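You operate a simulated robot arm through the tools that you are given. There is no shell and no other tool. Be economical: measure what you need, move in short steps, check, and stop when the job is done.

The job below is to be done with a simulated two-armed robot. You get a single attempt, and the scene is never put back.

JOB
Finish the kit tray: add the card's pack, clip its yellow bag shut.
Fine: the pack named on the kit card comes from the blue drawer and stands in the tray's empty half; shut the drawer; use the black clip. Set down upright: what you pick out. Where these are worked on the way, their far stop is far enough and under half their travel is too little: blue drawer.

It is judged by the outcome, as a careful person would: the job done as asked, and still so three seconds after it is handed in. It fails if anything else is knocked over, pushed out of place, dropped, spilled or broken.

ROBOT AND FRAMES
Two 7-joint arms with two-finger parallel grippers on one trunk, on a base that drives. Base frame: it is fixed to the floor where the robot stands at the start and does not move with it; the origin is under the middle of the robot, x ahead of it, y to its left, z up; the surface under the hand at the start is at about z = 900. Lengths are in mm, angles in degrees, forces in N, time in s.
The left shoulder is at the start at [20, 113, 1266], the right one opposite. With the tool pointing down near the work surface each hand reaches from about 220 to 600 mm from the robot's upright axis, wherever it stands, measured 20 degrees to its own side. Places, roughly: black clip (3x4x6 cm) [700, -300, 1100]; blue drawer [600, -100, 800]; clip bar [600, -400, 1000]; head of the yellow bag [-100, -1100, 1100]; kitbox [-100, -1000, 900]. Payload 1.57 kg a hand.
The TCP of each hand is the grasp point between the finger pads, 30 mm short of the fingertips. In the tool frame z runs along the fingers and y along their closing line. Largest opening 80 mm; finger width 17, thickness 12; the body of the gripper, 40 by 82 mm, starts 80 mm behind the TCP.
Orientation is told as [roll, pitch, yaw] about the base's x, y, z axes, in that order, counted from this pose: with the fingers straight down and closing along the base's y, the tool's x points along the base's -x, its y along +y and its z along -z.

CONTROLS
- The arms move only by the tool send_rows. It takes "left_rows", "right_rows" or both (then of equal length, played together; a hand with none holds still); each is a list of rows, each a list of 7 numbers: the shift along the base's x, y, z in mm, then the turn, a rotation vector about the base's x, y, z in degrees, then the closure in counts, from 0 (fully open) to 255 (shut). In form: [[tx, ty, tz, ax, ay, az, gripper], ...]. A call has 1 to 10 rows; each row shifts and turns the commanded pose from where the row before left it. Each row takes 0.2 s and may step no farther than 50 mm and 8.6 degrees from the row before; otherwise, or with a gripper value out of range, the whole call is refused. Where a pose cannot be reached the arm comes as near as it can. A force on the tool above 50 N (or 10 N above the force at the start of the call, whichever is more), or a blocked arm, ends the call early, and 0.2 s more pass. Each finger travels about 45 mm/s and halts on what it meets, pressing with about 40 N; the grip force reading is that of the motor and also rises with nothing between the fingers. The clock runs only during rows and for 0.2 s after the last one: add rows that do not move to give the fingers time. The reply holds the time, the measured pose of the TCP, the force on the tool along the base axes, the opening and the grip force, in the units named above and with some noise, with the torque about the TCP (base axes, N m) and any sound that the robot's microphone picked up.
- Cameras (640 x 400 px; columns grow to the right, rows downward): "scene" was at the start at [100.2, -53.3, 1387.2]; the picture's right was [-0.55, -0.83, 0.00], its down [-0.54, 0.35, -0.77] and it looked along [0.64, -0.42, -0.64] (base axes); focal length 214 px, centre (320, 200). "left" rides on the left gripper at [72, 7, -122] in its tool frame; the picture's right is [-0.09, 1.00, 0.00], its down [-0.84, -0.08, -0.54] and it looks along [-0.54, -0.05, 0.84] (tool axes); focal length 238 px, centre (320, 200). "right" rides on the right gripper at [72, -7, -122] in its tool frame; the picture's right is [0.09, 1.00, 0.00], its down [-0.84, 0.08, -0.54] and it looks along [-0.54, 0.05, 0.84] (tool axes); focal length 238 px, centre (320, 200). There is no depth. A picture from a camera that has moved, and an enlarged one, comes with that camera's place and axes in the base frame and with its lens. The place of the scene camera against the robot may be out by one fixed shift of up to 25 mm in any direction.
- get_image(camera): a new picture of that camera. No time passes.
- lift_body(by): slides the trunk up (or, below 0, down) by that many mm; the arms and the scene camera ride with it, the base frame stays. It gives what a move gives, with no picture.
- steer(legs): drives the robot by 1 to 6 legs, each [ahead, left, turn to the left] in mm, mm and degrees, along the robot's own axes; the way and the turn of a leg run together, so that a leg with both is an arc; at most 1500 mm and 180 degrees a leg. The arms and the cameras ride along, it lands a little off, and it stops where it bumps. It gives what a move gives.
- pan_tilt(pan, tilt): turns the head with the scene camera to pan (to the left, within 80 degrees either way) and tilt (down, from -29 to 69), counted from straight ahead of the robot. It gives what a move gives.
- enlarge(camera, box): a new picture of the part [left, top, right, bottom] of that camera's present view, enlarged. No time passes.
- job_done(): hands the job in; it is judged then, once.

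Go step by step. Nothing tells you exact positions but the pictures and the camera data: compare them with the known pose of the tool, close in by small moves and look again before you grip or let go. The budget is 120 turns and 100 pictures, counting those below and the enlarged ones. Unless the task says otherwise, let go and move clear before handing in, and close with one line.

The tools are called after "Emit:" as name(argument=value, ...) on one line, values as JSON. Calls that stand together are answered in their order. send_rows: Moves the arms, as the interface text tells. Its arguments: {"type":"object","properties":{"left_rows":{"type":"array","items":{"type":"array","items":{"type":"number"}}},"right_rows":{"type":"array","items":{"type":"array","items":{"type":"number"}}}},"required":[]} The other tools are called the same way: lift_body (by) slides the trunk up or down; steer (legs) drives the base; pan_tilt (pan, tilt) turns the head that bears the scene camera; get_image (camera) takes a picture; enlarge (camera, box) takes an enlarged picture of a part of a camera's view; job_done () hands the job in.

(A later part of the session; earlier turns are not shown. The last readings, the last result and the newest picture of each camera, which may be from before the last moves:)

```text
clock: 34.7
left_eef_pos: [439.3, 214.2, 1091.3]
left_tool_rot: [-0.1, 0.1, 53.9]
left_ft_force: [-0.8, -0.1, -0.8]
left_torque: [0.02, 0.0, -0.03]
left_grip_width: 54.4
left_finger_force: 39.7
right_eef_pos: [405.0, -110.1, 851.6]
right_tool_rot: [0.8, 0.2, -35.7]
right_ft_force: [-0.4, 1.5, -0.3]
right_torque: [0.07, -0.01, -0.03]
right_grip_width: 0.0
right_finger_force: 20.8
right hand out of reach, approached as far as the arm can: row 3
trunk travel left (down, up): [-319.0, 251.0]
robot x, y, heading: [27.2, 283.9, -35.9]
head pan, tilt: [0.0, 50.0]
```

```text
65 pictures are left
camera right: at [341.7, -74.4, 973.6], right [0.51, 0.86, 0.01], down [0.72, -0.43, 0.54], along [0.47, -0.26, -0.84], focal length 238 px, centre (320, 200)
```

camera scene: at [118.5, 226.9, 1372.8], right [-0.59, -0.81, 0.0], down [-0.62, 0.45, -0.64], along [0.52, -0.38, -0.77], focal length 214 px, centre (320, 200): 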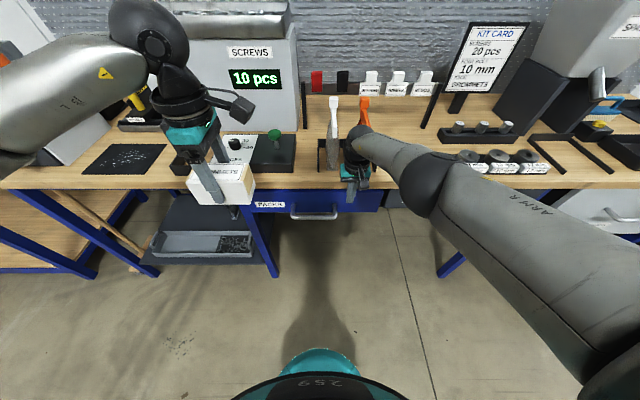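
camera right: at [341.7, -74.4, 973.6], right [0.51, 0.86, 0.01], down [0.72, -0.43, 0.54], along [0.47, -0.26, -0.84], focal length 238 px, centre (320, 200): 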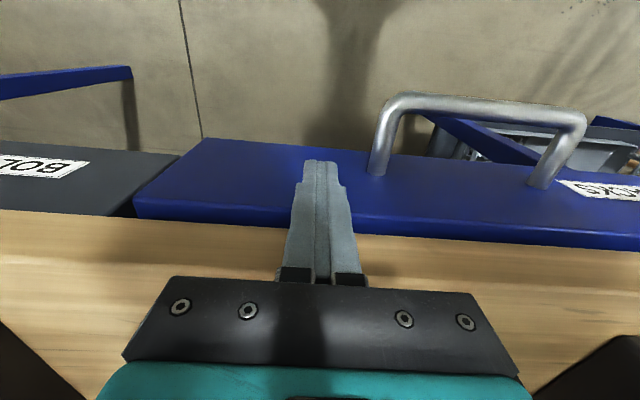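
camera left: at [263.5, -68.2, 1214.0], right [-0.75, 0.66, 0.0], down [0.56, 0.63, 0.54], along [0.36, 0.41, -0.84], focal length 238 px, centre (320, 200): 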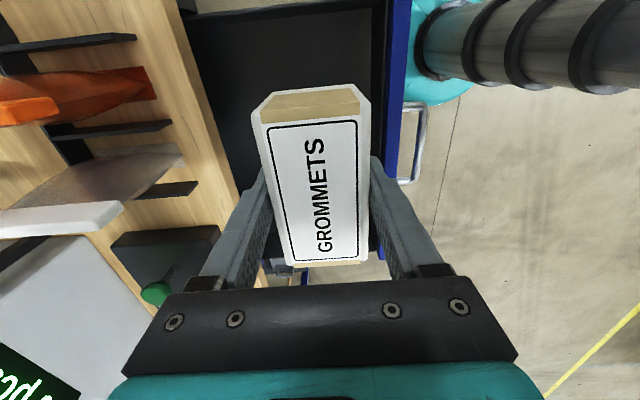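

About 20 mm remains (blue face still proud of the BOLTS face). Drive ahead slightly more.

Emit:
steer(legs=[[15, 0, 0]])

Emit:
get_image(camera="right")

```text
clock: 35.6
left_eef_pos: [449.7, 206.8, 1091.3]
left_tool_rot: [0.1, -0.1, 53.8]
left_ft_force: [0.1, 0.7, -2.3]
left_torque: [-0.04, -0.02, -0.01]
left_grip_width: 54.6
left_finger_force: 40.0
right_eef_pos: [411.4, -114.2, 851.7]
right_tool_rot: [0.8, 1.5, -35.7]
right_ft_force: [-6.0, 3.0, 3.2]
right_torque: [-0.19, -0.27, -0.04]
right_grip_width: 0.0
right_finger_force: 21.8
trunk travel left (down, up): [-319.0, 251.0]
robot x, y, heading: [34.1, 276.8, -36.1]
head pan, tilt: [0.0, 50.0]
stopped in leg 1: the force on the tool passed its limit at 56 N (the readings are from after the stop); the commanded pose is now the measured one
```

```text
64 pictures are left
camera right: at [350.1, -80.1, 975.0], right [0.51, 0.86, 0.02], down [0.73, -0.44, 0.52], along [0.46, -0.25, -0.85], focal length 238 px, centre (320, 200)
```

right: 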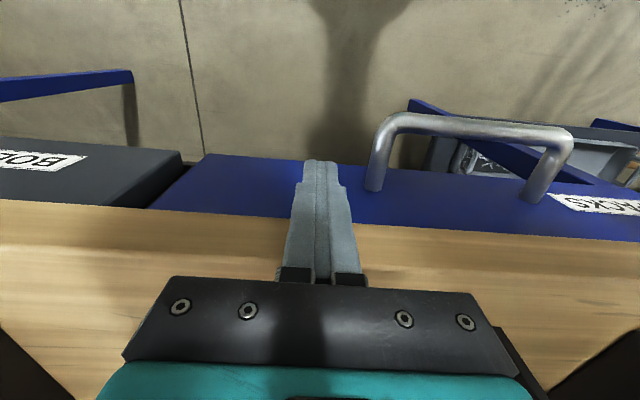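

The drawer is at its stop (force limit reached) and flush with the bench. I'll back the right hand off, raise it, and survey the clip bar.

Emit:
send_rows(right_rows=[[-20, 14.6, 0, 0, 0, 0, 255], [-20, 14.6, 0, 0, 0, 0, 255], [0, 0, 45, 0, 0, 0, 0], [0, 0, 45, 0, 0, 0, 0], [0, 0, 45, 0, 0, 0, 0], [0, 0, 45, 0, 0, 0, 0], [0, 0, 45, 0, 0, 0, 0], [0, 0, 45, 0, 0, 0, 0], [0, 0, 45, 0, 0, 0, 0], [0, 0, 45, 0, 0, 0, 0]])

Emit:
pan_tilt(pan=0, tilt=35)

Emit:
get_image(camera="scene")

Emit:
get_image(camera="right")

```text
clock: 37.8
left_eef_pos: [449.8, 205.5, 1091.9]
left_tool_rot: [0.0, -0.1, 53.9]
left_ft_force: [0.8, -0.2, -2.5]
left_torque: [-0.02, 0.0, 0.0]
left_grip_width: 54.3
left_finger_force: 40.1
right_eef_pos: [372.2, -85.6, 1213.7]
right_tool_rot: [0.7, 1.5, -35.8]
right_ft_force: [-0.4, -0.1, -0.3]
right_torque: [0.01, -0.03, 0.01]
right_grip_width: 79.8
right_finger_force: 0.0
trunk travel left (down, up): [-319.0, 251.0]
robot x, y, heading: [42.7, 273.9, -36.1]
head pan, tilt: [0.0, 50.0]
```

```text
clock: 38.6
left_eef_pos: [449.9, 204.4, 1092.0]
left_tool_rot: [0.1, 0.0, 53.9]
left_ft_force: [0.8, 0.5, -1.7]
left_torque: [-0.02, 0.01, -0.05]
left_grip_width: 54.5
left_finger_force: 40.2
right_eef_pos: [373.3, -85.7, 1211.8]
right_tool_rot: [0.6, 1.5, -35.8]
right_ft_force: [-0.6, 1.1, 0.0]
right_torque: [0.0, -0.01, -0.02]
right_grip_width: 80.1
right_finger_force: 0.0
trunk travel left (down, up): [-319.0, 251.0]
robot x, y, heading: [40.3, 274.8, -36.1]
head pan, tilt: [0.0, 35.0]
```

```text
63 pictures are left
camera scene: at [138.3, 212.2, 1394.5], right [-0.59, -0.81, 0.0], down [-0.46, 0.34, -0.82], along [0.66, -0.48, -0.57], focal length 214 px, centre (320, 200)
```

scene: 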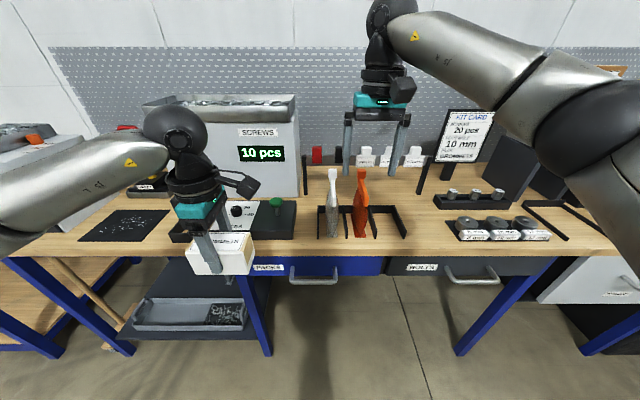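

```text
62 pictures are left
camera right: at [310.5, -51.7, 1335.8], right [0.51, 0.86, 0.02], down [0.73, -0.44, 0.52], along [0.46, -0.25, -0.85], focal length 238 px, centre (320, 200)
```

right: 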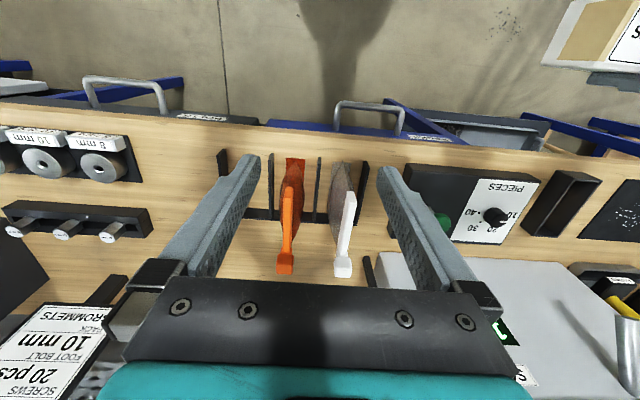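

Drawer is shut. To see the clip bar with the hand camera, I'll raise both hands and drive in 200 mm.

Emit:
send_rows(left_rows=[[0, 0, 30, 0, 0, 0, 255], [0, 0, 30, 0, 0, 0, 255]], right_rows=[[0, 0, 30, 0, 0, 0, 0], [0, 0, 30, 0, 0, 0, 0]])

Emit:
steer(legs=[[200, 0, 0]])

Emit:
get_image(camera="scene")

Emit:
get_image(camera="right")

```text
clock: 39.2
left_eef_pos: [451.1, 206.6, 1151.7]
left_tool_rot: [0.1, 0.0, 53.9]
left_ft_force: [0.9, 0.7, -2.1]
left_torque: [0.03, 0.0, 0.02]
left_grip_width: 54.7
left_finger_force: 39.4
right_eef_pos: [371.1, -84.2, 1272.3]
right_tool_rot: [0.8, 1.5, -35.8]
right_ft_force: [-0.9, 0.9, 0.3]
right_torque: [-0.01, -0.01, -0.01]
right_grip_width: 80.0
right_finger_force: 0.0
trunk travel left (down, up): [-319.0, 251.0]
robot x, y, heading: [40.8, 279.2, -36.0]
head pan, tilt: [0.0, 35.0]
```

```text
clock: 40.8
left_eef_pos: [611.9, 88.7, 1151.9]
left_tool_rot: [0.2, 0.1, 53.8]
left_ft_force: [0.2, -0.8, -1.8]
left_torque: [0.0, 0.0, -0.01]
left_grip_width: 54.4
left_finger_force: 40.0
right_eef_pos: [534.1, -203.3, 1270.8]
right_tool_rot: [0.7, 1.5, -35.8]
right_ft_force: [0.6, 0.0, 0.3]
right_torque: [-0.01, 0.04, -0.02]
right_grip_width: 80.0
right_finger_force: 0.2
trunk travel left (down, up): [-319.0, 251.0]
robot x, y, heading: [197.9, 159.6, -36.1]
head pan, tilt: [0.0, 35.0]
```

```text
61 pictures are left
camera scene: at [299.6, 94.5, 1394.5], right [-0.59, -0.81, 0.0], down [-0.46, 0.34, -0.82], along [0.66, -0.48, -0.57], focal length 214 px, centre (320, 200)
```

scene: 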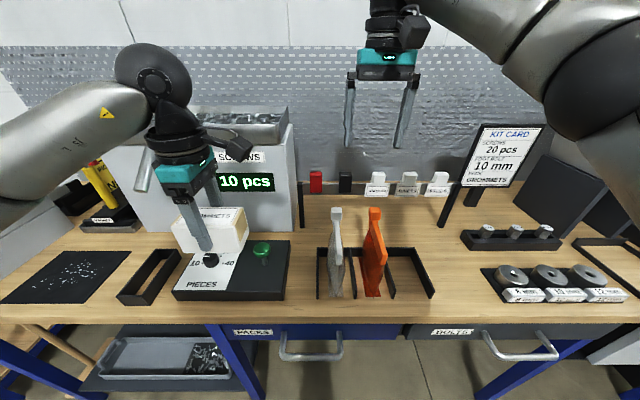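

```text
60 pictures are left
camera right: at [471.4, -168.8, 1394.5], right [0.51, 0.86, 0.02], down [0.73, -0.44, 0.52], along [0.46, -0.25, -0.85], focal length 238 px, centre (320, 200)
```

right: 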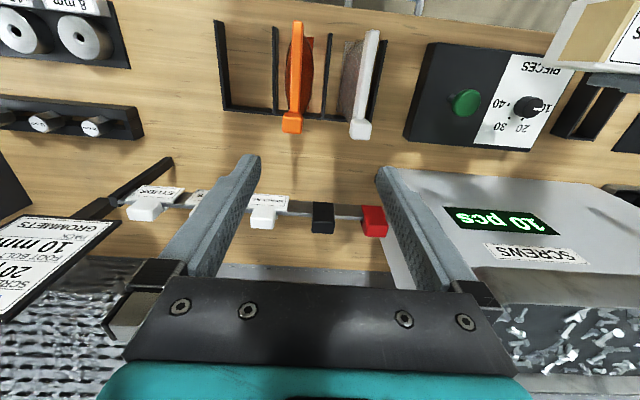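

Black clip seen beside the red one, at about (674,-277,1075). I'll draw the box hand back, drive in 100 mm more, and align the right hand over it.

Emit:
send_rows(left_rows=[[-32, 23.6, 0, 0, 0, 0, 255], [-32, 23.6, 0, 0, 0, 0, 255]], right_rows=[[7, 9.7, 0, 0, 0, 0, 0], [7, 9.7, 0, 0, 0, 0, 0]])

Emit:
steer(legs=[[100, 0, 0]])

Emit:
get_image(camera="right")

```text
clock: 41.4
left_eef_pos: [545.8, 137.0, 1152.2]
left_tool_rot: [0.0, 0.0, 53.9]
left_ft_force: [-0.3, 0.1, -1.3]
left_torque: [-0.02, -0.02, 0.02]
left_grip_width: 54.7
left_finger_force: 40.2
right_eef_pos: [547.6, -183.2, 1271.5]
right_tool_rot: [0.8, 1.4, -35.8]
right_ft_force: [0.2, 0.3, 0.3]
right_torque: [0.0, -0.03, -0.03]
right_grip_width: 80.3
right_finger_force: 0.1
trunk travel left (down, up): [-319.0, 251.0]
robot x, y, heading: [201.8, 161.0, -36.2]
head pan, tilt: [0.0, 35.0]
```

```text
clock: 42.5
left_eef_pos: [628.5, 77.7, 1152.4]
left_tool_rot: [0.1, -0.1, 54.0]
left_ft_force: [0.7, -0.5, -1.7]
left_torque: [0.02, 0.04, -0.02]
left_grip_width: 54.5
left_finger_force: 39.9
right_eef_pos: [627.8, -241.7, 1272.5]
right_tool_rot: [0.7, 1.6, -35.7]
right_ft_force: [-0.8, -0.7, -0.1]
right_torque: [0.02, 0.06, 0.01]
right_grip_width: 80.2
right_finger_force: 0.1
trunk travel left (down, up): [-319.0, 251.0]
robot x, y, heading: [284.6, 103.9, -36.1]
head pan, tilt: [0.0, 35.0]
```

```text
59 pictures are left
camera right: at [566.3, -207.8, 1394.4], right [0.51, 0.86, 0.02], down [0.73, -0.44, 0.52], along [0.46, -0.25, -0.85], focal length 238 px, centre (320, 200)
```

right: 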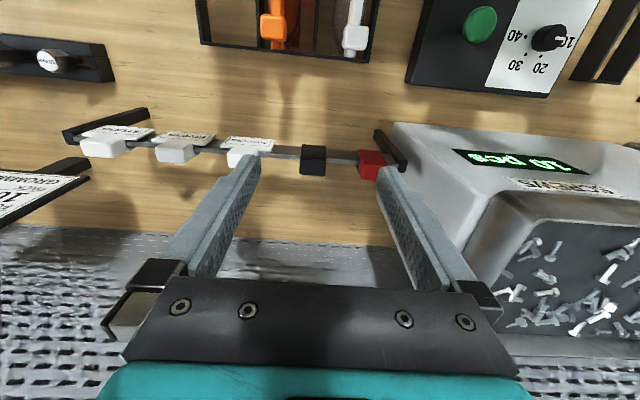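

Emit:
enlarge(camera="right", box=[220, 120, 420, 245])

Emit:
enlarge(camera="scene", box=[280, 120, 460, 250])

```text
3.20 times, centred on (320, 182) of right
camera zoom: at [566.3, -207.8, 1394.4], right [0.51, 0.86, 0.02], down [0.73, -0.44, 0.52], along [0.46, -0.25, -0.85], focal length 763 px, centre (320, 256)
```

zoom: 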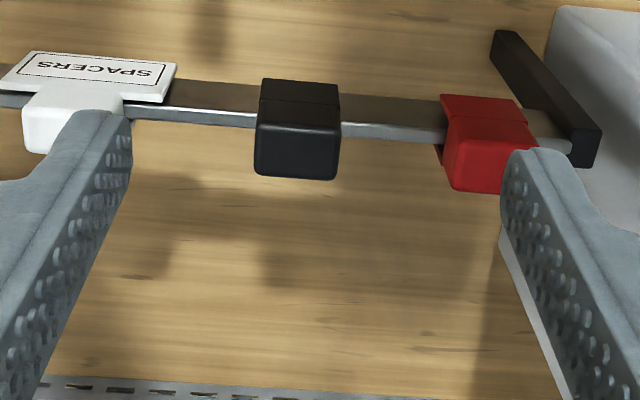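

```text
3.08 times, centred on (370, 185) of scene
camera zoom: at [380.6, 35.6, 1394.5], right [-0.59, -0.81, 0.0], down [-0.46, 0.34, -0.82], along [0.66, -0.48, -0.57], focal length 660 px, centre (166, 246)
```

zoom: 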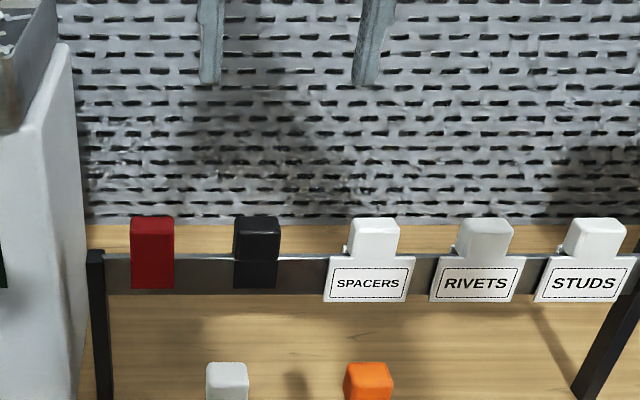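

The black clip saddles the bar; its head's top is near f≈716, z≈1080. I'll move over it (partially closed fingers, tilt corrected) and check before descending.

Emit:
send_rows(right_rows=[[26.3, -19.9, 0, -0.7, -0.4, 0, 50], [26.3, -19.9, 0, -0.7, -0.4, 0, 50], [0, 0, -40, 0, 0, 0, 50], [0, 0, -40, 0, 0, 0, 50], [0, 0, 0, 0, 0, 0, 50]])

Emit:
get_image(camera="right")

Emit:
enlarge(camera="scene", box=[280, 120, 460, 250])

```text
clock: 43.7
left_eef_pos: [627.3, 79.1, 1152.9]
left_tool_rot: [0.0, 0.1, 53.9]
left_ft_force: [-0.8, -0.5, -2.2]
left_torque: [-0.01, 0.03, -0.01]
left_grip_width: 54.3
left_finger_force: 39.8
right_eef_pos: [676.1, -297.7, 1203.2]
right_tool_rot: [0.0, 0.1, -35.8]
right_ft_force: [0.3, -0.1, -0.3]
right_torque: [-0.04, -0.01, 0.0]
right_grip_width: 64.5
right_finger_force: 0.0
right hand out of reach, approached as far as the arm can: row 2, 3, 4
trunk travel left (down, up): [-319.0, 251.0]
robot x, y, heading: [278.0, 101.8, -36.1]
head pan, tilt: [0.0, 35.0]
```

```text
56 pictures are left
camera right: at [612.6, -260.5, 1324.1], right [0.51, 0.86, 0.0], down [0.72, -0.43, 0.54], along [0.47, -0.27, -0.84], focal length 238 px, centre (320, 200)
```

right: 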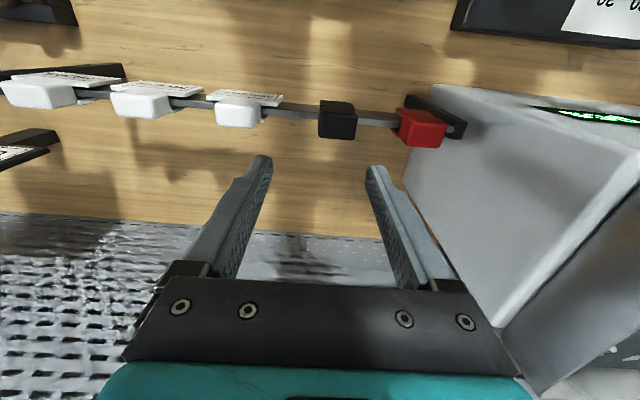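

```text
3.08 times, centred on (370, 185) of scene
camera zoom: at [379.6, 36.5, 1394.6], right [-0.59, -0.81, 0.0], down [-0.46, 0.34, -0.82], along [0.66, -0.48, -0.57], focal length 660 px, centre (166, 246)
```

zoom: 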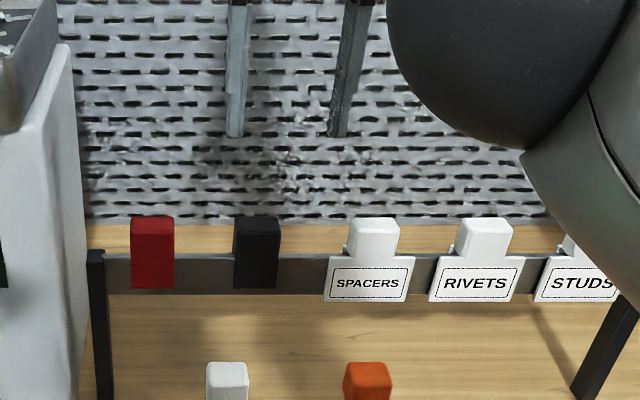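

The hand is at its reach limit at this height; raising the trunk improves reach. I'll lift 150 mm and then bring the right hand back down over the clip.

Emit:
lift_body(by=150)

Emit:
send_rows(right_rows=[[1, 9, -40, 0, 0, 0, 50], [1, 9, -40, 0, 0, 0, 50], [0, 0, -40, 0, 0, 0, 50], [0, 0, -40, 0, 0, 0, 50], [0, 0, -20, 0, 0, 0, 50]])

Emit:
get_image(camera="right")

```text
clock: 45.5
left_eef_pos: [627.7, 77.3, 1303.2]
left_tool_rot: [0.1, 0.0, 53.8]
left_ft_force: [-0.3, -0.7, -1.9]
left_torque: [0.02, 0.0, -0.01]
left_grip_width: 54.4
left_finger_force: 39.6
right_eef_pos: [676.0, -297.6, 1351.9]
right_tool_rot: [0.2, 0.1, -35.7]
right_ft_force: [0.2, -0.4, 0.5]
right_torque: [0.01, 0.01, 0.0]
right_grip_width: 63.9
right_finger_force: 0.1
trunk travel left (down, up): [-469.0, 101.0]
robot x, y, heading: [281.4, 103.3, -36.1]
head pan, tilt: [0.0, 35.0]
```

```text
clock: 46.7
left_eef_pos: [628.8, 77.8, 1302.1]
left_tool_rot: [0.1, -0.1, 54.0]
left_ft_force: [-0.1, -0.6, -2.2]
left_torque: [0.03, 0.0, 0.0]
left_grip_width: 54.3
left_finger_force: 39.7
right_eef_pos: [698.2, -297.5, 1215.8]
right_tool_rot: [0.1, 0.1, -35.8]
right_ft_force: [0.0, 0.2, -0.6]
right_torque: [0.01, 0.02, 0.01]
right_grip_width: 64.1
right_finger_force: 0.0
right hand out of reach, approached as far as the arm can: row 1, 2, 3, 4
trunk travel left (down, up): [-469.0, 101.0]
robot x, y, heading: [280.3, 99.5, -36.1]
head pan, tilt: [0.0, 35.0]
```

```text
54 pictures are left
camera right: at [633.9, -261.3, 1337.2], right [0.51, 0.86, 0.0], down [0.73, -0.43, 0.54], along [0.47, -0.27, -0.84], focal length 238 px, centre (320, 200)
```

right: 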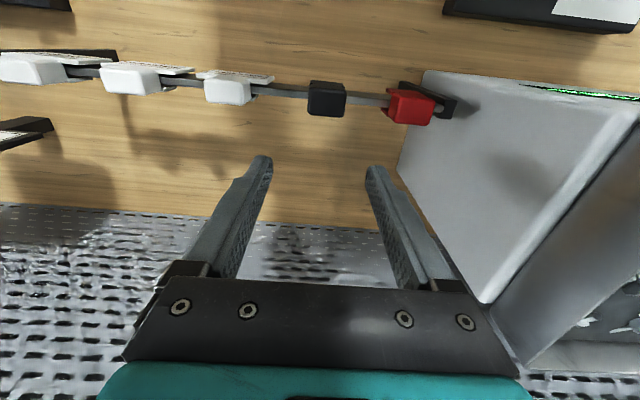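

Now slightly too far forward; I'll correct back ~27 mm, descend to z≈1150 and look again.

Emit:
send_rows(right_rows=[[-20, 18.4, 0, 0, 0, 0, 50], [0, 0, -30, 0, 0, 0, 50], [0, 0, -30, 0, 0, 0, 50], [0, 0, 0, 0, 0, 0, 50]])

Emit:
get_image(camera="right")

Emit:
get_image(camera="scene")

```text
clock: 47.7
left_eef_pos: [626.8, 79.2, 1301.5]
left_tool_rot: [0.1, 0.0, 53.9]
left_ft_force: [0.2, 0.2, -2.1]
left_torque: [-0.01, -0.01, 0.04]
left_grip_width: 54.7
left_finger_force: 40.0
right_eef_pos: [696.6, -298.2, 1156.3]
right_tool_rot: [0.0, 0.1, -35.8]
right_ft_force: [0.6, 0.5, -0.2]
right_torque: [-0.02, -0.04, 0.0]
right_grip_width: 64.2
right_finger_force: 0.1
right hand out of reach, approached as far as the arm can: row 1
trunk travel left (down, up): [-469.0, 101.0]
robot x, y, heading: [278.3, 99.5, -36.2]
head pan, tilt: [0.0, 35.0]
```

```text
53 pictures are left
camera right: at [633.9, -260.4, 1278.1], right [0.51, 0.86, 0.0], down [0.72, -0.43, 0.54], along [0.47, -0.27, -0.84], focal length 238 px, centre (320, 200)
```

right: 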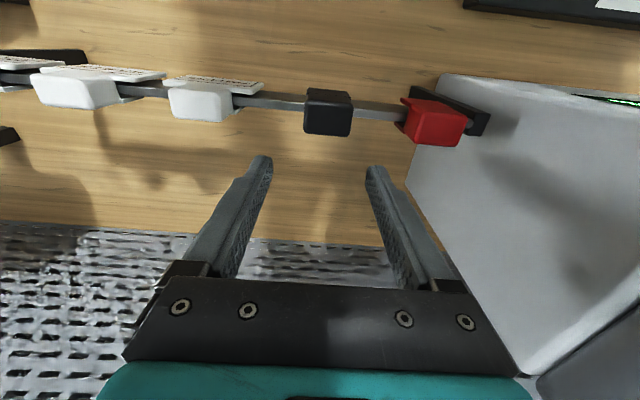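

```text
52 pictures are left
camera scene: at [379.6, 36.9, 1544.6], right [-0.59, -0.81, 0.0], down [-0.46, 0.34, -0.82], along [0.66, -0.48, -0.57], focal length 214 px, centre (320, 200)
```

scene: 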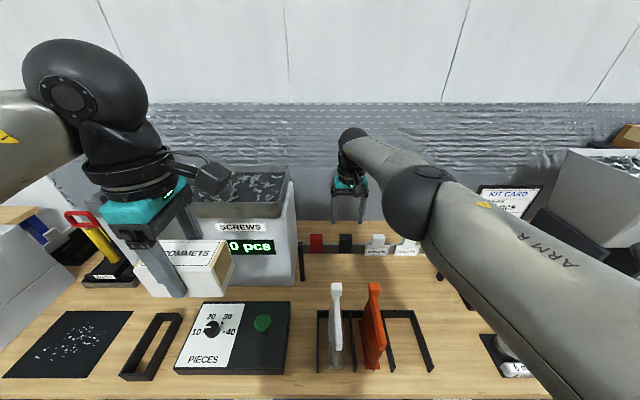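

Hand is 26 mm too far forward and 7 mm right of the clip. Correcting horizontally and checking.

Emit:
send_rows(right_rows=[[-8.5, 10.5, 0, 0, 0, 0, 50], [-8.5, 10.5, 0, 0, 0, 0, 50], [0, 0, -20, 0, 0, 0, 50], [0, 0, 0, 0, 0, 0, 50]])

Emit:
get_image(camera="right")

Emit:
enlarge(camera="scene", box=[280, 170, 420, 270])

```text
clock: 48.7
left_eef_pos: [626.6, 78.0, 1302.6]
left_tool_rot: [0.1, -0.1, 54.0]
left_ft_force: [-0.3, 0.4, -1.2]
left_torque: [0.02, 0.0, 0.02]
left_grip_width: 54.3
left_finger_force: 39.7
right_eef_pos: [693.9, -299.3, 1136.3]
right_tool_rot: [0.1, 0.1, -35.7]
right_ft_force: [-0.3, -0.1, 0.2]
right_torque: [0.03, -0.01, 0.02]
right_grip_width: 64.3
right_finger_force: 0.2
right hand out of reach, approached as far as the arm can: row 1, 2, 3
trunk travel left (down, up): [-469.0, 101.0]
robot x, y, heading: [282.3, 102.2, -36.4]
head pan, tilt: [0.0, 35.0]
```

```text
51 pictures are left
camera right: at [629.6, -260.1, 1257.7], right [0.51, 0.86, 0.0], down [0.72, -0.43, 0.54], along [0.47, -0.27, -0.84], focal length 238 px, centre (320, 200)
```

right: 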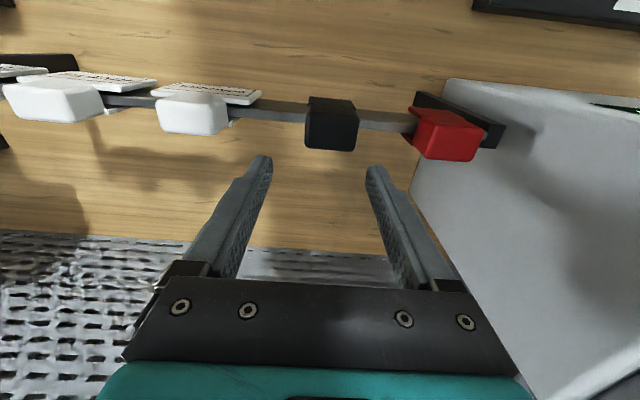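

```text
4.00 times, centred on (350, 220) of scene
camera zoom: at [379.3, 36.0, 1544.6], right [-0.59, -0.81, 0.0], down [-0.46, 0.34, -0.82], along [0.66, -0.48, -0.57], focal length 858 px, centre (200, 120)
```

zoom: 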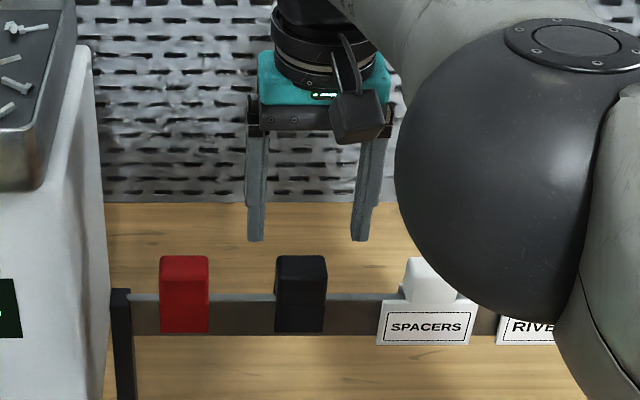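

The reach report is odd; I'll test a plain backward move to see how the arm responds.

Emit:
send_rows(right_rows=[[-16, 11.7, 0, 0, 0, 0, 50]])

Emit:
send_rows(right_rows=[[-16, 11.7, 0, 0, 0, 0, 50], [-16, 11.7, 0, 0, 0, 0, 50]])

```text
clock: 49.1
left_eef_pos: [627.1, 78.2, 1302.4]
left_tool_rot: [0.0, -0.1, 54.0]
left_ft_force: [0.1, -1.3, -1.5]
left_torque: [-0.02, 0.04, -0.05]
left_grip_width: 54.7
left_finger_force: 40.0
right_eef_pos: [692.6, -298.1, 1136.0]
right_tool_rot: [0.2, 0.1, -35.8]
right_ft_force: [-0.3, -0.3, -0.3]
right_torque: [-0.02, 0.03, -0.01]
right_grip_width: 64.2
right_finger_force: 0.0
right hand out of reach, approached as far as the arm can: row 1
trunk travel left (down, up): [-469.0, 101.0]
robot x, y, heading: [284.5, 101.8, -36.2]
head pan, tilt: [0.0, 35.0]
```

```text
clock: 49.7
left_eef_pos: [626.8, 77.7, 1302.5]
left_tool_rot: [0.1, 0.0, 54.0]
left_ft_force: [-0.3, 0.2, -2.0]
left_torque: [-0.02, -0.01, -0.03]
left_grip_width: 54.4
left_finger_force: 39.7
right_eef_pos: [693.8, -296.4, 1135.7]
right_tool_rot: [0.1, 0.2, -35.7]
right_ft_force: [-0.3, -0.7, 1.3]
right_torque: [-0.03, -0.01, -0.02]
right_grip_width: 64.4
right_finger_force: 0.1
right hand out of reach, approached as far as the arm can: row 1, 2
trunk travel left (down, up): [-469.0, 101.0]
robot x, y, heading: [280.2, 101.7, -36.0]
head pan, tilt: [0.0, 35.0]
```

It's against a joint limit rather than reach. Raising the trunk the rest of the way should relax the wrist; then I'll retry with small moves.

Emit:
lift_body(by=95)

Emit:
send_rows(right_rows=[[-8, 6, -20, 0, 0, 0, 50], [-8, 6, -20, 0, 0, 0, 50], [0, 0, -20, 0, 0, 0, 50], [0, 0, -20, 0, 0, 0, 50]])

```text
clock: 51.0
left_eef_pos: [627.7, 77.5, 1398.0]
left_tool_rot: [0.1, 0.0, 53.8]
left_ft_force: [0.2, -0.4, -0.5]
left_torque: [0.03, -0.01, -0.02]
left_grip_width: 54.1
left_finger_force: 40.5
right_eef_pos: [693.3, -297.7, 1230.9]
right_tool_rot: [-0.1, 0.2, -35.8]
right_ft_force: [-0.6, -0.5, 0.8]
right_torque: [0.0, 0.0, -0.01]
right_grip_width: 64.3
right_finger_force: 0.1
trunk travel left (down, up): [-564.0, 6.0]
robot x, y, heading: [283.2, 103.5, -36.2]
head pan, tilt: [0.0, 35.0]
```

```text
clock: 52.0
left_eef_pos: [626.8, 78.2, 1398.3]
left_tool_rot: [0.0, 0.0, 53.9]
left_ft_force: [0.7, 1.0, -1.8]
left_torque: [-0.02, 0.02, -0.01]
left_grip_width: 54.6
left_finger_force: 40.2
right_eef_pos: [681.9, -282.2, 1150.7]
right_tool_rot: [0.0, 0.1, -35.9]
right_ft_force: [0.0, 0.9, -0.3]
right_torque: [-0.02, 0.03, 0.0]
right_grip_width: 64.4
right_finger_force: 0.0
right hand out of reach, approached as far as the arm can: row 1, 2, 4
trunk travel left (down, up): [-564.0, 6.0]
robot x, y, heading: [279.6, 100.3, -36.0]
head pan, tilt: [0.0, 35.0]
```

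That freed it: the hand is now at (682,-282,1151), right over the clip. Checking.

Emit:
get_image(camera="right")

Emit:
enlarge(camera="scene", box=[280, 200, 420, 300])

```text
49 pictures are left
camera right: at [618.8, -245.4, 1272.7], right [0.51, 0.86, 0.0], down [0.73, -0.43, 0.54], along [0.46, -0.27, -0.84], focal length 238 px, centre (320, 200)
```

right: 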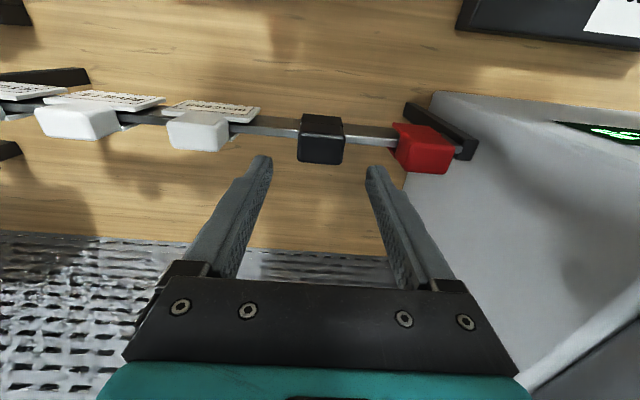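

```text
4.00 times, centred on (350, 250) of scene
camera zoom: at [379.9, 37.4, 1639.6], right [-0.59, -0.81, 0.0], down [-0.46, 0.34, -0.82], along [0.66, -0.48, -0.57], focal length 858 px, centre (200, 0)
```

zoom: 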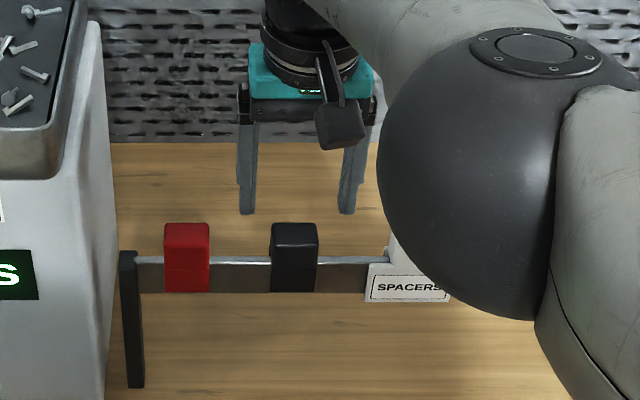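

Clip measured 40 mm wide, top at z≈1066, centred under the hand. Descending to TCP z≈1080 and checking.

Emit:
send_rows(right_rows=[[0, 0, -20, 0, 0, 0, 50], [0, 0, -20, 0, 0, 0, 50], [0, 0, -20, 0, 0, 0, 50], [0, 0, -10, 0, 0, 0, 50], [0, 0, 0, 0, 0, 0, 50]])

Emit:
get_image(camera="right")

Emit:
enlarge(camera="scene", box=[280, 200, 420, 300])

```text
clock: 53.0
left_eef_pos: [625.1, 79.6, 1398.6]
left_tool_rot: [-0.1, 0.1, 53.9]
left_ft_force: [0.7, -0.2, -1.3]
left_torque: [0.04, 0.0, -0.02]
left_grip_width: 54.5
left_finger_force: 39.9
right_eef_pos: [667.0, -278.3, 1100.1]
right_tool_rot: [0.2, -0.9, -35.8]
right_ft_force: [-13.3, 9.3, 22.7]
right_torque: [-0.44, 0.79, -0.57]
right_grip_width: 63.1
right_finger_force: 0.1
right hand out of reach, approached as far as the arm can: row 1, 2, 3
trunk travel left (down, up): [-564.0, 6.0]
robot x, y, heading: [278.9, 100.3, -36.1]
head pan, tilt: [0.0, 35.0]
stopped in row 5 (right hand): the force on the tool passed its limit at 56 N (the readings are from after the stop); the commanded pose is now the measured one
```

```text
47 pictures are left
camera right: at [601.7, -239.5, 1220.2], right [0.51, 0.86, 0.0], down [0.72, -0.42, 0.56], along [0.48, -0.28, -0.83], focal length 238 px, centre (320, 200)
```

right: 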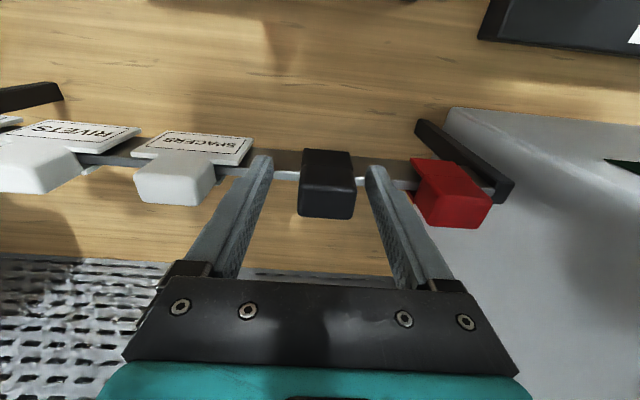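

```text
4.00 times, centred on (350, 250) of scene
camera zoom: at [376.8, 39.0, 1639.9], right [-0.59, -0.81, 0.0], down [-0.46, 0.34, -0.82], along [0.66, -0.48, -0.57], focal length 858 px, centre (200, 0)
```

zoom: 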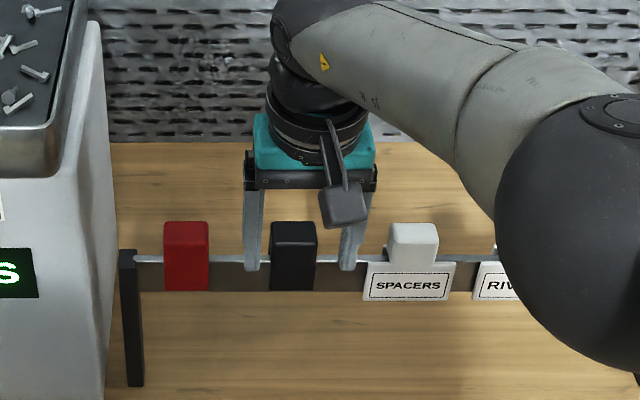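

The tips touched the bar's top (bar at z≈1070, so clip top ≈1105), centred fore-aft. I'll lift 4 mm, shift 4 mm left and close on the clip.

Emit:
send_rows(right_rows=[[1.2, 1.6, 4, 0, 0, 0, 50], [1.2, 1.6, 0, 0, 0, 0, 100], [0, 0, 0, 0, 0, 0, 180], [0, 0, 0, 0, 0, 0, 255], [0, 0, 0, 0, 0, 0, 255], [0, 0, 0, 0, 0, 0, 255]])

Emit:
get_image(camera="right")

```text
clock: 54.4
left_eef_pos: [628.1, 77.8, 1398.2]
left_tool_rot: [0.1, 0.0, 53.9]
left_ft_force: [-0.9, -0.1, -1.0]
left_torque: [-0.02, 0.01, -0.03]
left_grip_width: 54.3
left_finger_force: 39.9
right_eef_pos: [671.2, -278.0, 1100.6]
right_tool_rot: [0.2, -1.0, -35.8]
right_ft_force: [0.4, -0.3, 0.1]
right_torque: [0.01, 0.02, -0.01]
right_grip_width: 34.7
right_finger_force: 39.9
trunk travel left (down, up): [-564.0, 6.0]
robot x, y, heading: [285.1, 100.6, -36.0]
head pan, tilt: [0.0, 35.0]
```

```text
45 pictures are left
camera right: at [605.5, -239.5, 1220.9], right [0.51, 0.86, 0.0], down [0.72, -0.42, 0.56], along [0.48, -0.28, -0.83], focal length 238 px, centre (320, 200)
```

right: 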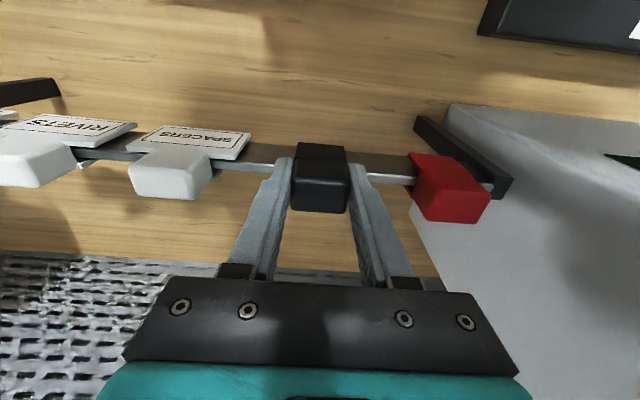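

The clip is gripped (34.7 mm). Lifting it straight up off the bar.

Emit:
send_rows(right_rows=[[0, 0, 10, 0, 0, 0, 255], [0, 0, 15, 0, 0, 0, 255], [0, 0, 20, 0, 0, 0, 255], [0, 0, 20, 0, 0, 0, 255], [0, 0, 20, 0, 0, 0, 255]])

Emit:
get_image(camera="right")

Emit:
enlarge(camera="scene", box=[260, 170, 440, 300])

```text
clock: 55.6
left_eef_pos: [627.0, 78.4, 1397.7]
left_tool_rot: [0.0, -0.1, 53.9]
left_ft_force: [-0.7, -0.6, -1.6]
left_torque: [-0.02, 0.01, 0.01]
left_grip_width: 54.6
left_finger_force: 39.9
right_eef_pos: [671.3, -279.2, 1186.7]
right_tool_rot: [0.2, -1.2, -35.8]
right_ft_force: [-0.7, 0.3, 0.1]
right_torque: [0.01, 0.01, 0.02]
right_grip_width: 34.9
right_finger_force: 40.2
trunk travel left (down, up): [-564.0, 6.0]
robot x, y, heading: [282.0, 102.6, -36.1]
head pan, tilt: [0.0, 35.0]
```

```text
44 pictures are left
camera right: at [605.6, -239.6, 1306.6], right [0.51, 0.86, 0.0], down [0.71, -0.42, 0.56], along [0.48, -0.28, -0.83], focal length 238 px, centre (320, 200)
```

right: 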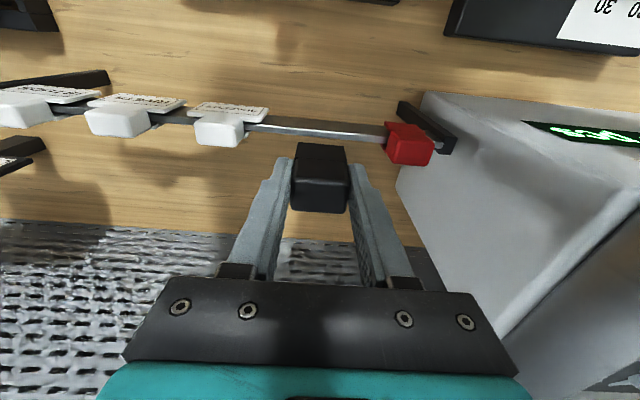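

```text
3.08 times, centred on (350, 235) of scene
camera zoom: at [379.4, 36.4, 1639.6], right [-0.59, -0.81, 0.0], down [-0.46, 0.34, -0.82], along [0.66, -0.48, -0.57], focal length 660 px, centre (228, 92)
```

zoom: 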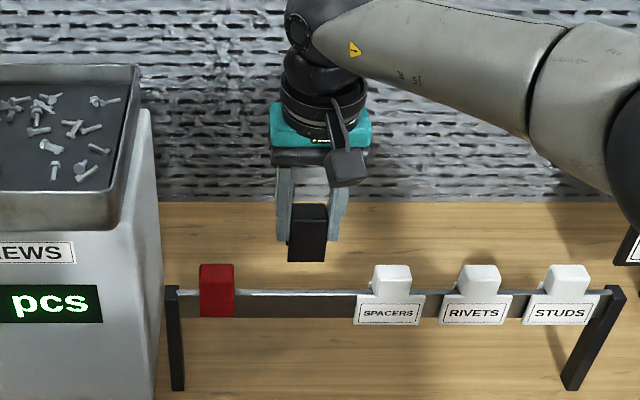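

Clip is in hand. Backing off from the bench and driving right along it toward the kitbox.

Emit:
steer(legs=[[-350, 0, 0], [0, -950, 0]])

Emit:
lift_body(by=-150)

Emit:
pan_tilt(pan=-10, tilt=45)

Emit:
get_image(camera="scene")

```text
clock: 62.4
left_eef_pos: [-204.9, -478.7, 1398.4]
left_tool_rot: [0.1, -0.1, 54.6]
left_ft_force: [0.3, -0.1, -1.5]
left_torque: [0.02, 0.01, 0.03]
left_grip_width: 54.3
left_finger_force: 40.4
right_eef_pos: [-157.2, -834.1, 1186.9]
right_tool_rot: [0.3, -1.1, -35.0]
right_ft_force: [0.9, -0.5, 0.3]
right_torque: [-0.01, 0.03, -0.03]
right_grip_width: 34.9
right_finger_force: 40.0
trunk travel left (down, up): [-564.0, 6.0]
robot x, y, heading: [-553.2, -460.8, -35.4]
head pan, tilt: [0.0, 35.0]
```

```text
clock: 64.1
left_eef_pos: [-206.1, -479.0, 1247.8]
left_tool_rot: [0.0, 0.0, 54.7]
left_ft_force: [0.5, -0.4, -1.8]
left_torque: [0.01, -0.05, -0.01]
left_grip_width: 54.7
left_finger_force: 39.7
right_eef_pos: [-157.8, -833.2, 1036.3]
right_tool_rot: [0.2, -1.1, -35.0]
right_ft_force: [0.7, -0.6, 0.0]
right_torque: [-0.03, -0.03, -0.02]
right_grip_width: 34.6
right_finger_force: 40.2
trunk travel left (down, up): [-414.0, 156.0]
robot x, y, heading: [-551.4, -461.3, -34.9]
head pan, tilt: [0.0, 35.0]
```

```text
clock: 64.8
left_eef_pos: [-206.2, -478.7, 1246.4]
left_tool_rot: [0.1, 0.0, 54.6]
left_ft_force: [0.2, -0.3, -2.8]
left_torque: [0.01, 0.01, 0.01]
left_grip_width: 54.3
left_finger_force: 40.7
right_eef_pos: [-158.1, -834.1, 1036.0]
right_tool_rot: [0.2, -1.1, -35.0]
right_ft_force: [0.0, -1.0, -0.5]
right_torque: [-0.03, -0.01, 0.03]
right_grip_width: 34.7
right_finger_force: 39.8
trunk travel left (down, up): [-414.0, 156.0]
robot x, y, heading: [-556.6, -459.6, -35.3]
head pan, tilt: [-10.0, 45.0]
```

```text
42 pictures are left
camera scene: at [-467.7, -530.5, 1474.8], right [-0.71, -0.7, 0.0], down [-0.5, 0.5, -0.71], along [0.5, -0.5, -0.71], focal length 214 px, centre (320, 200)
```

scene: 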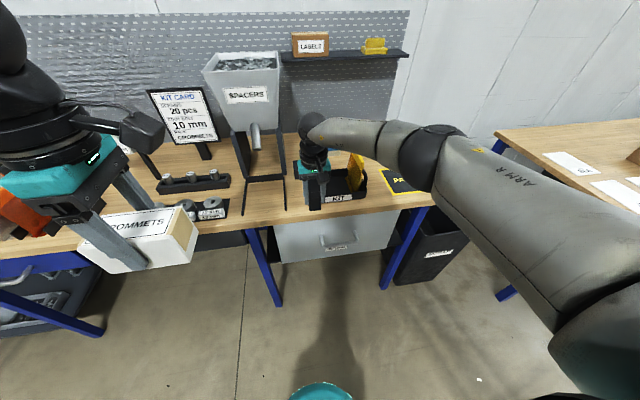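

Emit:
enlarge(camera="scene", box=[270, 120, 450, 240])

Emit:
get_image(camera="right")

```text
3.33 times, centred on (360, 180) of scene
camera zoom: at [-467.7, -530.5, 1474.8], right [-0.71, -0.7, 0.0], down [-0.5, 0.5, -0.71], along [0.5, -0.5, -0.71], focal length 715 px, centre (187, 267)
```

zoom: 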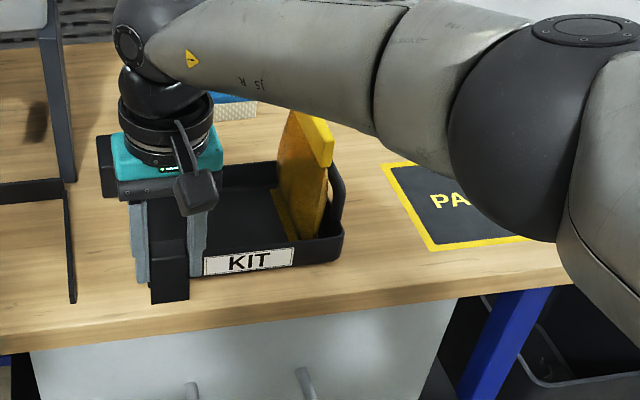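

```text
40 pictures are left
camera right: at [-223.2, -796.3, 1156.2], right [0.49, 0.87, 0.0], down [0.72, -0.41, 0.56], along [0.49, -0.28, -0.83], focal length 238 px, centre (320, 200)
```

right: 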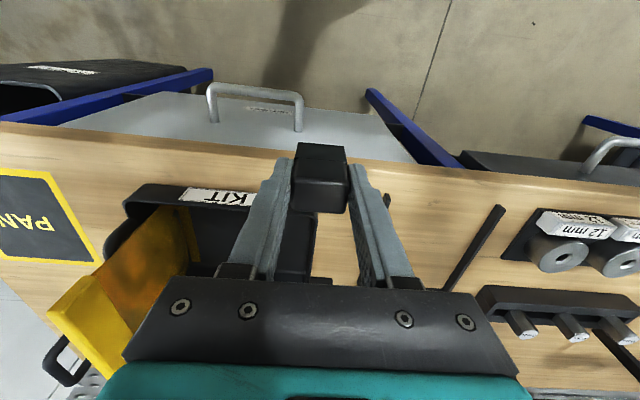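

The yellow bag stands in the tray's right half, its flat sheet running fore-aft; the empty half is the left one, about 90×110 mm. So the box must be turned 90° (left hand back to straight) and the clip turned 90° (right hand -90°). Doing both while clear.

Emit:
send_rows(left_rows=[[4, -3, 0, 0, 0, -8.5, 255], [4, -3, 0, 0, 0, -8.5, 255], [4, -3, 0, 0, 0, -8.5, 255], [4, -3, 0, 0, 0, -8.5, 255], [4, -3, 0, 0, 0, -8.5, 255], [4, -3, 0, 0, 0, -8.5, 255], [4, -3, 0, 0, 0, -8.5, 255], [4, -3, 0, 0, 0, -8.5, 255], [4, -3, 0, 0, 0, -8.5, 255], [4, -3, 0, 0, 0, -8.5, 255]], right_rows=[[-15.4, -5.5, 21, 0, 0, -8.5, 255], [-15.4, -5.5, 21, 0, 0, -8.5, 255], [-15.4, -5.5, 21, 0, 0, -8.5, 255], [-15.4, -5.5, 21, 0, 0, -8.5, 255], [-15.4, -5.5, 21, 0, 0, -8.5, 255], [-15.4, -5.5, 21, 0, 0, -8.5, 255], [-15.4, -5.5, 21, 0, 0, -8.5, 255], [-15.4, -5.5, 21, 0, 0, -8.5, 255], [-15.4, -5.5, 21, 0, 0, -8.5, 255], [-15.4, -5.5, 21, 0, 0, -8.5, 255]])

Emit:
enlarge(camera="scene", box=[270, 120, 450, 240])

```text
clock: 67.0
left_eef_pos: [-166.4, -508.3, 1247.2]
left_tool_rot: [0.1, 0.0, -30.6]
left_ft_force: [-0.5, 0.6, -1.4]
left_torque: [0.0, 0.0, 0.01]
left_grip_width: 54.6
left_finger_force: 40.5
right_eef_pos: [-311.5, -889.3, 1246.8]
right_tool_rot: [0.3, -1.1, -120.2]
right_ft_force: [-0.6, 0.2, -0.2]
right_torque: [-0.01, 0.01, 0.0]
right_grip_width: 35.0
right_finger_force: 39.4
trunk travel left (down, up): [-414.0, 156.0]
robot x, y, heading: [-553.0, -459.3, -35.3]
head pan, tilt: [-10.0, 45.0]
```

```text
3.33 times, centred on (360, 180) of scene
camera zoom: at [-468.2, -530.7, 1474.8], right [-0.71, -0.7, 0.0], down [-0.5, 0.5, -0.71], along [0.5, -0.5, -0.71], focal length 715 px, centre (187, 267)
```

zoom: 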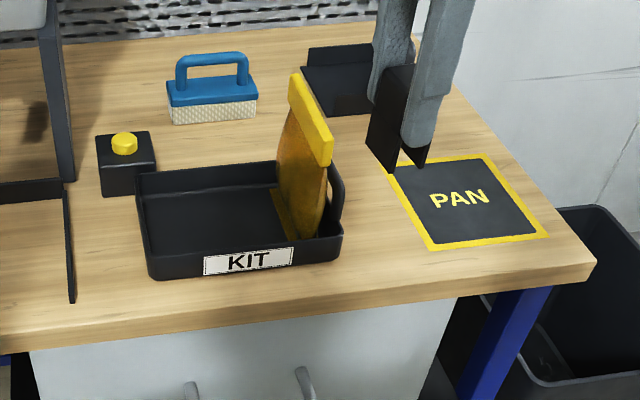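

Clear view: the tray's left half is empty, the bag's thick head strip runs fore-aft and the clip (slot downward) is turned to match. I'll drive to the tray.

Emit:
steer(legs=[[0, -140, -0.8], [200, 0, 0]])

Emit:
get_image(camera="scene")

Emit:
get_image(camera="right")

Emit:
get_image(camera="left")

```text
clock: 69.6
left_eef_pos: [-86.9, -746.0, 1247.6]
left_tool_rot: [0.1, 0.0, -31.1]
left_ft_force: [-0.5, -1.3, -1.7]
left_torque: [0.01, 0.02, 0.03]
left_grip_width: 54.6
left_finger_force: 40.0
right_eef_pos: [-236.3, -1126.0, 1245.1]
right_tool_rot: [0.3, -1.1, -120.7]
right_ft_force: [0.1, -0.4, -0.1]
right_torque: [0.0, 0.01, 0.02]
right_grip_width: 34.7
right_finger_force: 39.8
trunk travel left (down, up): [-414.0, 156.0]
robot x, y, heading: [-471.3, -691.7, -36.0]
head pan, tilt: [-10.0, 45.0]
```

```text
38 pictures are left
camera scene: at [-388.5, -764.0, 1474.7], right [-0.72, -0.69, 0.0], down [-0.49, 0.51, -0.71], along [0.49, -0.51, -0.71], focal length 214 px, centre (320, 200)
```

scene: 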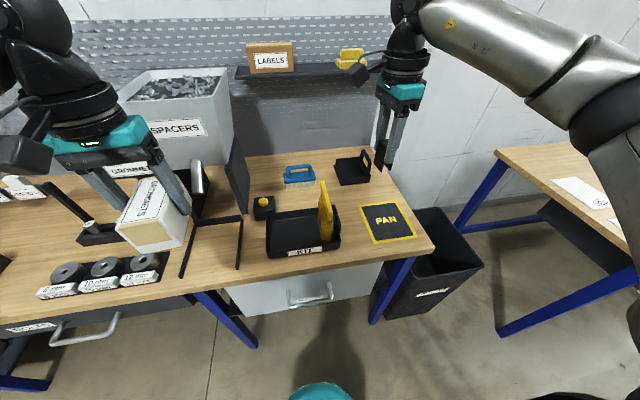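

```text
37 pictures are left
camera right: at [-205.7, -1056.3, 1365.7], right [0.9, -0.43, 0.0], down [-0.36, -0.75, 0.56], along [-0.24, -0.5, -0.83], focal length 238 px, centre (320, 200)
```

right: 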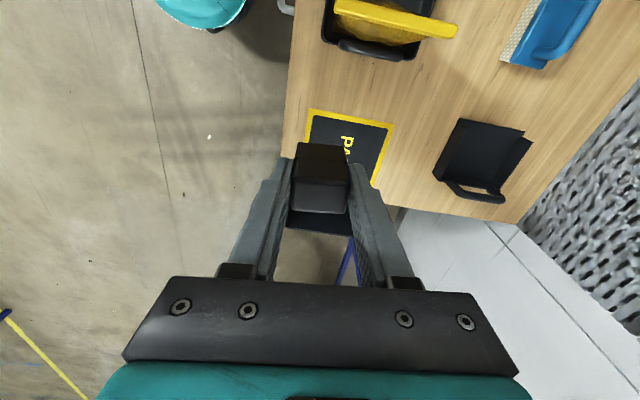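

```text
36 pictures are left
camera left: at [-144.6, -702.5, 1369.2], right [0.59, 0.81, 0.0], down [0.68, -0.5, 0.54], along [0.44, -0.32, -0.84], focal length 238 px, centre (320, 200)
```

left: 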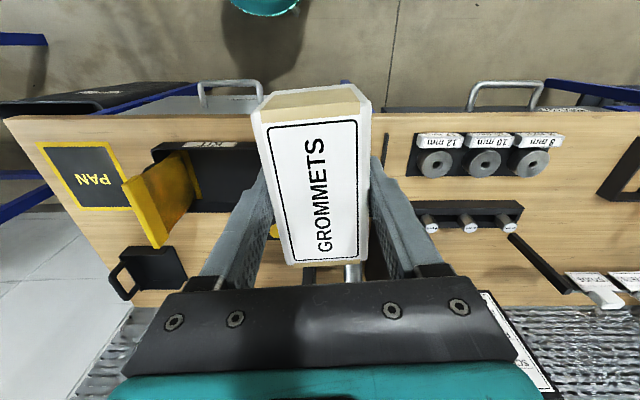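

Tray front edge ≈ f 465, spanning l ≈ -965…-757. I'll move the box left hand sideways to the empty half's line, then forward over it, at height.

Emit:
send_rows(left_rows=[[-22.6, -30.9, 0, 0, 0, -1.25, 255], [-22.6, -30.9, 0, 0, 0, -1.25, 255], [-22.6, -30.9, 0, 0, 0, -1.25, 255], [-22.6, -30.9, 0, 0, 0, -1.25, 255], [31, -22.8, 0, 0, 0, 0, 255], [31, -22.8, 0, 0, 0, 0, 255], [31, -22.8, 0, 0, 0, 0, 255], [31, -22.8, 0, 0, 0, 0, 255]])

Emit:
get_image(camera="left")

Emit:
get_image(camera="scene")

```text
clock: 71.4
left_eef_pos: [-52.3, -961.0, 1247.5]
left_tool_rot: [0.1, -0.1, -36.2]
left_ft_force: [0.6, 0.2, -1.6]
left_torque: [0.0, 0.0, -0.01]
left_grip_width: 54.5
left_finger_force: 39.5
right_eef_pos: [-236.9, -1124.5, 1245.4]
right_tool_rot: [0.3, -1.0, -120.6]
right_ft_force: [-0.4, -0.7, 0.0]
right_torque: [0.02, 0.02, -0.02]
right_grip_width: 35.1
right_finger_force: 40.2
trunk travel left (down, up): [-414.0, 156.0]
robot x, y, heading: [-473.1, -692.4, -35.8]
head pan, tilt: [-10.0, 45.0]
```

```text
35 pictures are left
camera left: at [-106.9, -912.8, 1369.2], right [0.66, 0.75, 0.0], down [0.63, -0.56, 0.54], along [0.41, -0.36, -0.84], focal length 238 px, centre (320, 200)
```

left: 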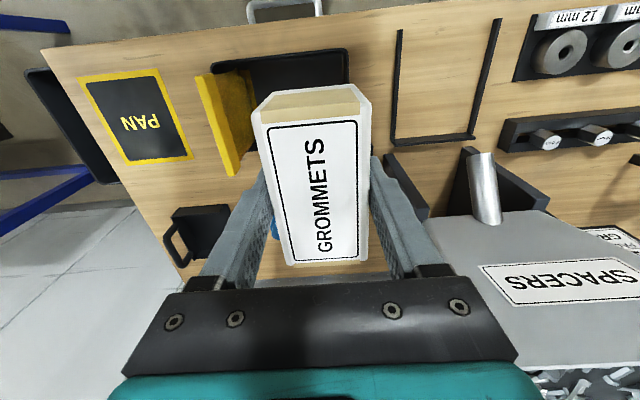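

```text
34 pictures are left
camera scene: at [-389.4, -764.5, 1474.7], right [-0.72, -0.69, 0.0], down [-0.49, 0.51, -0.71], along [0.49, -0.51, -0.71], focal length 214 px, centre (320, 200)
```

scene: 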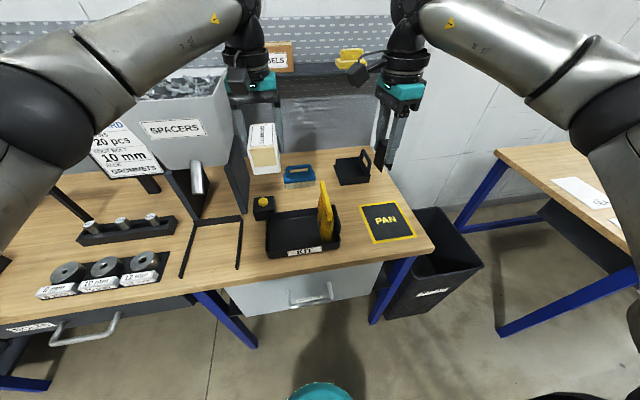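

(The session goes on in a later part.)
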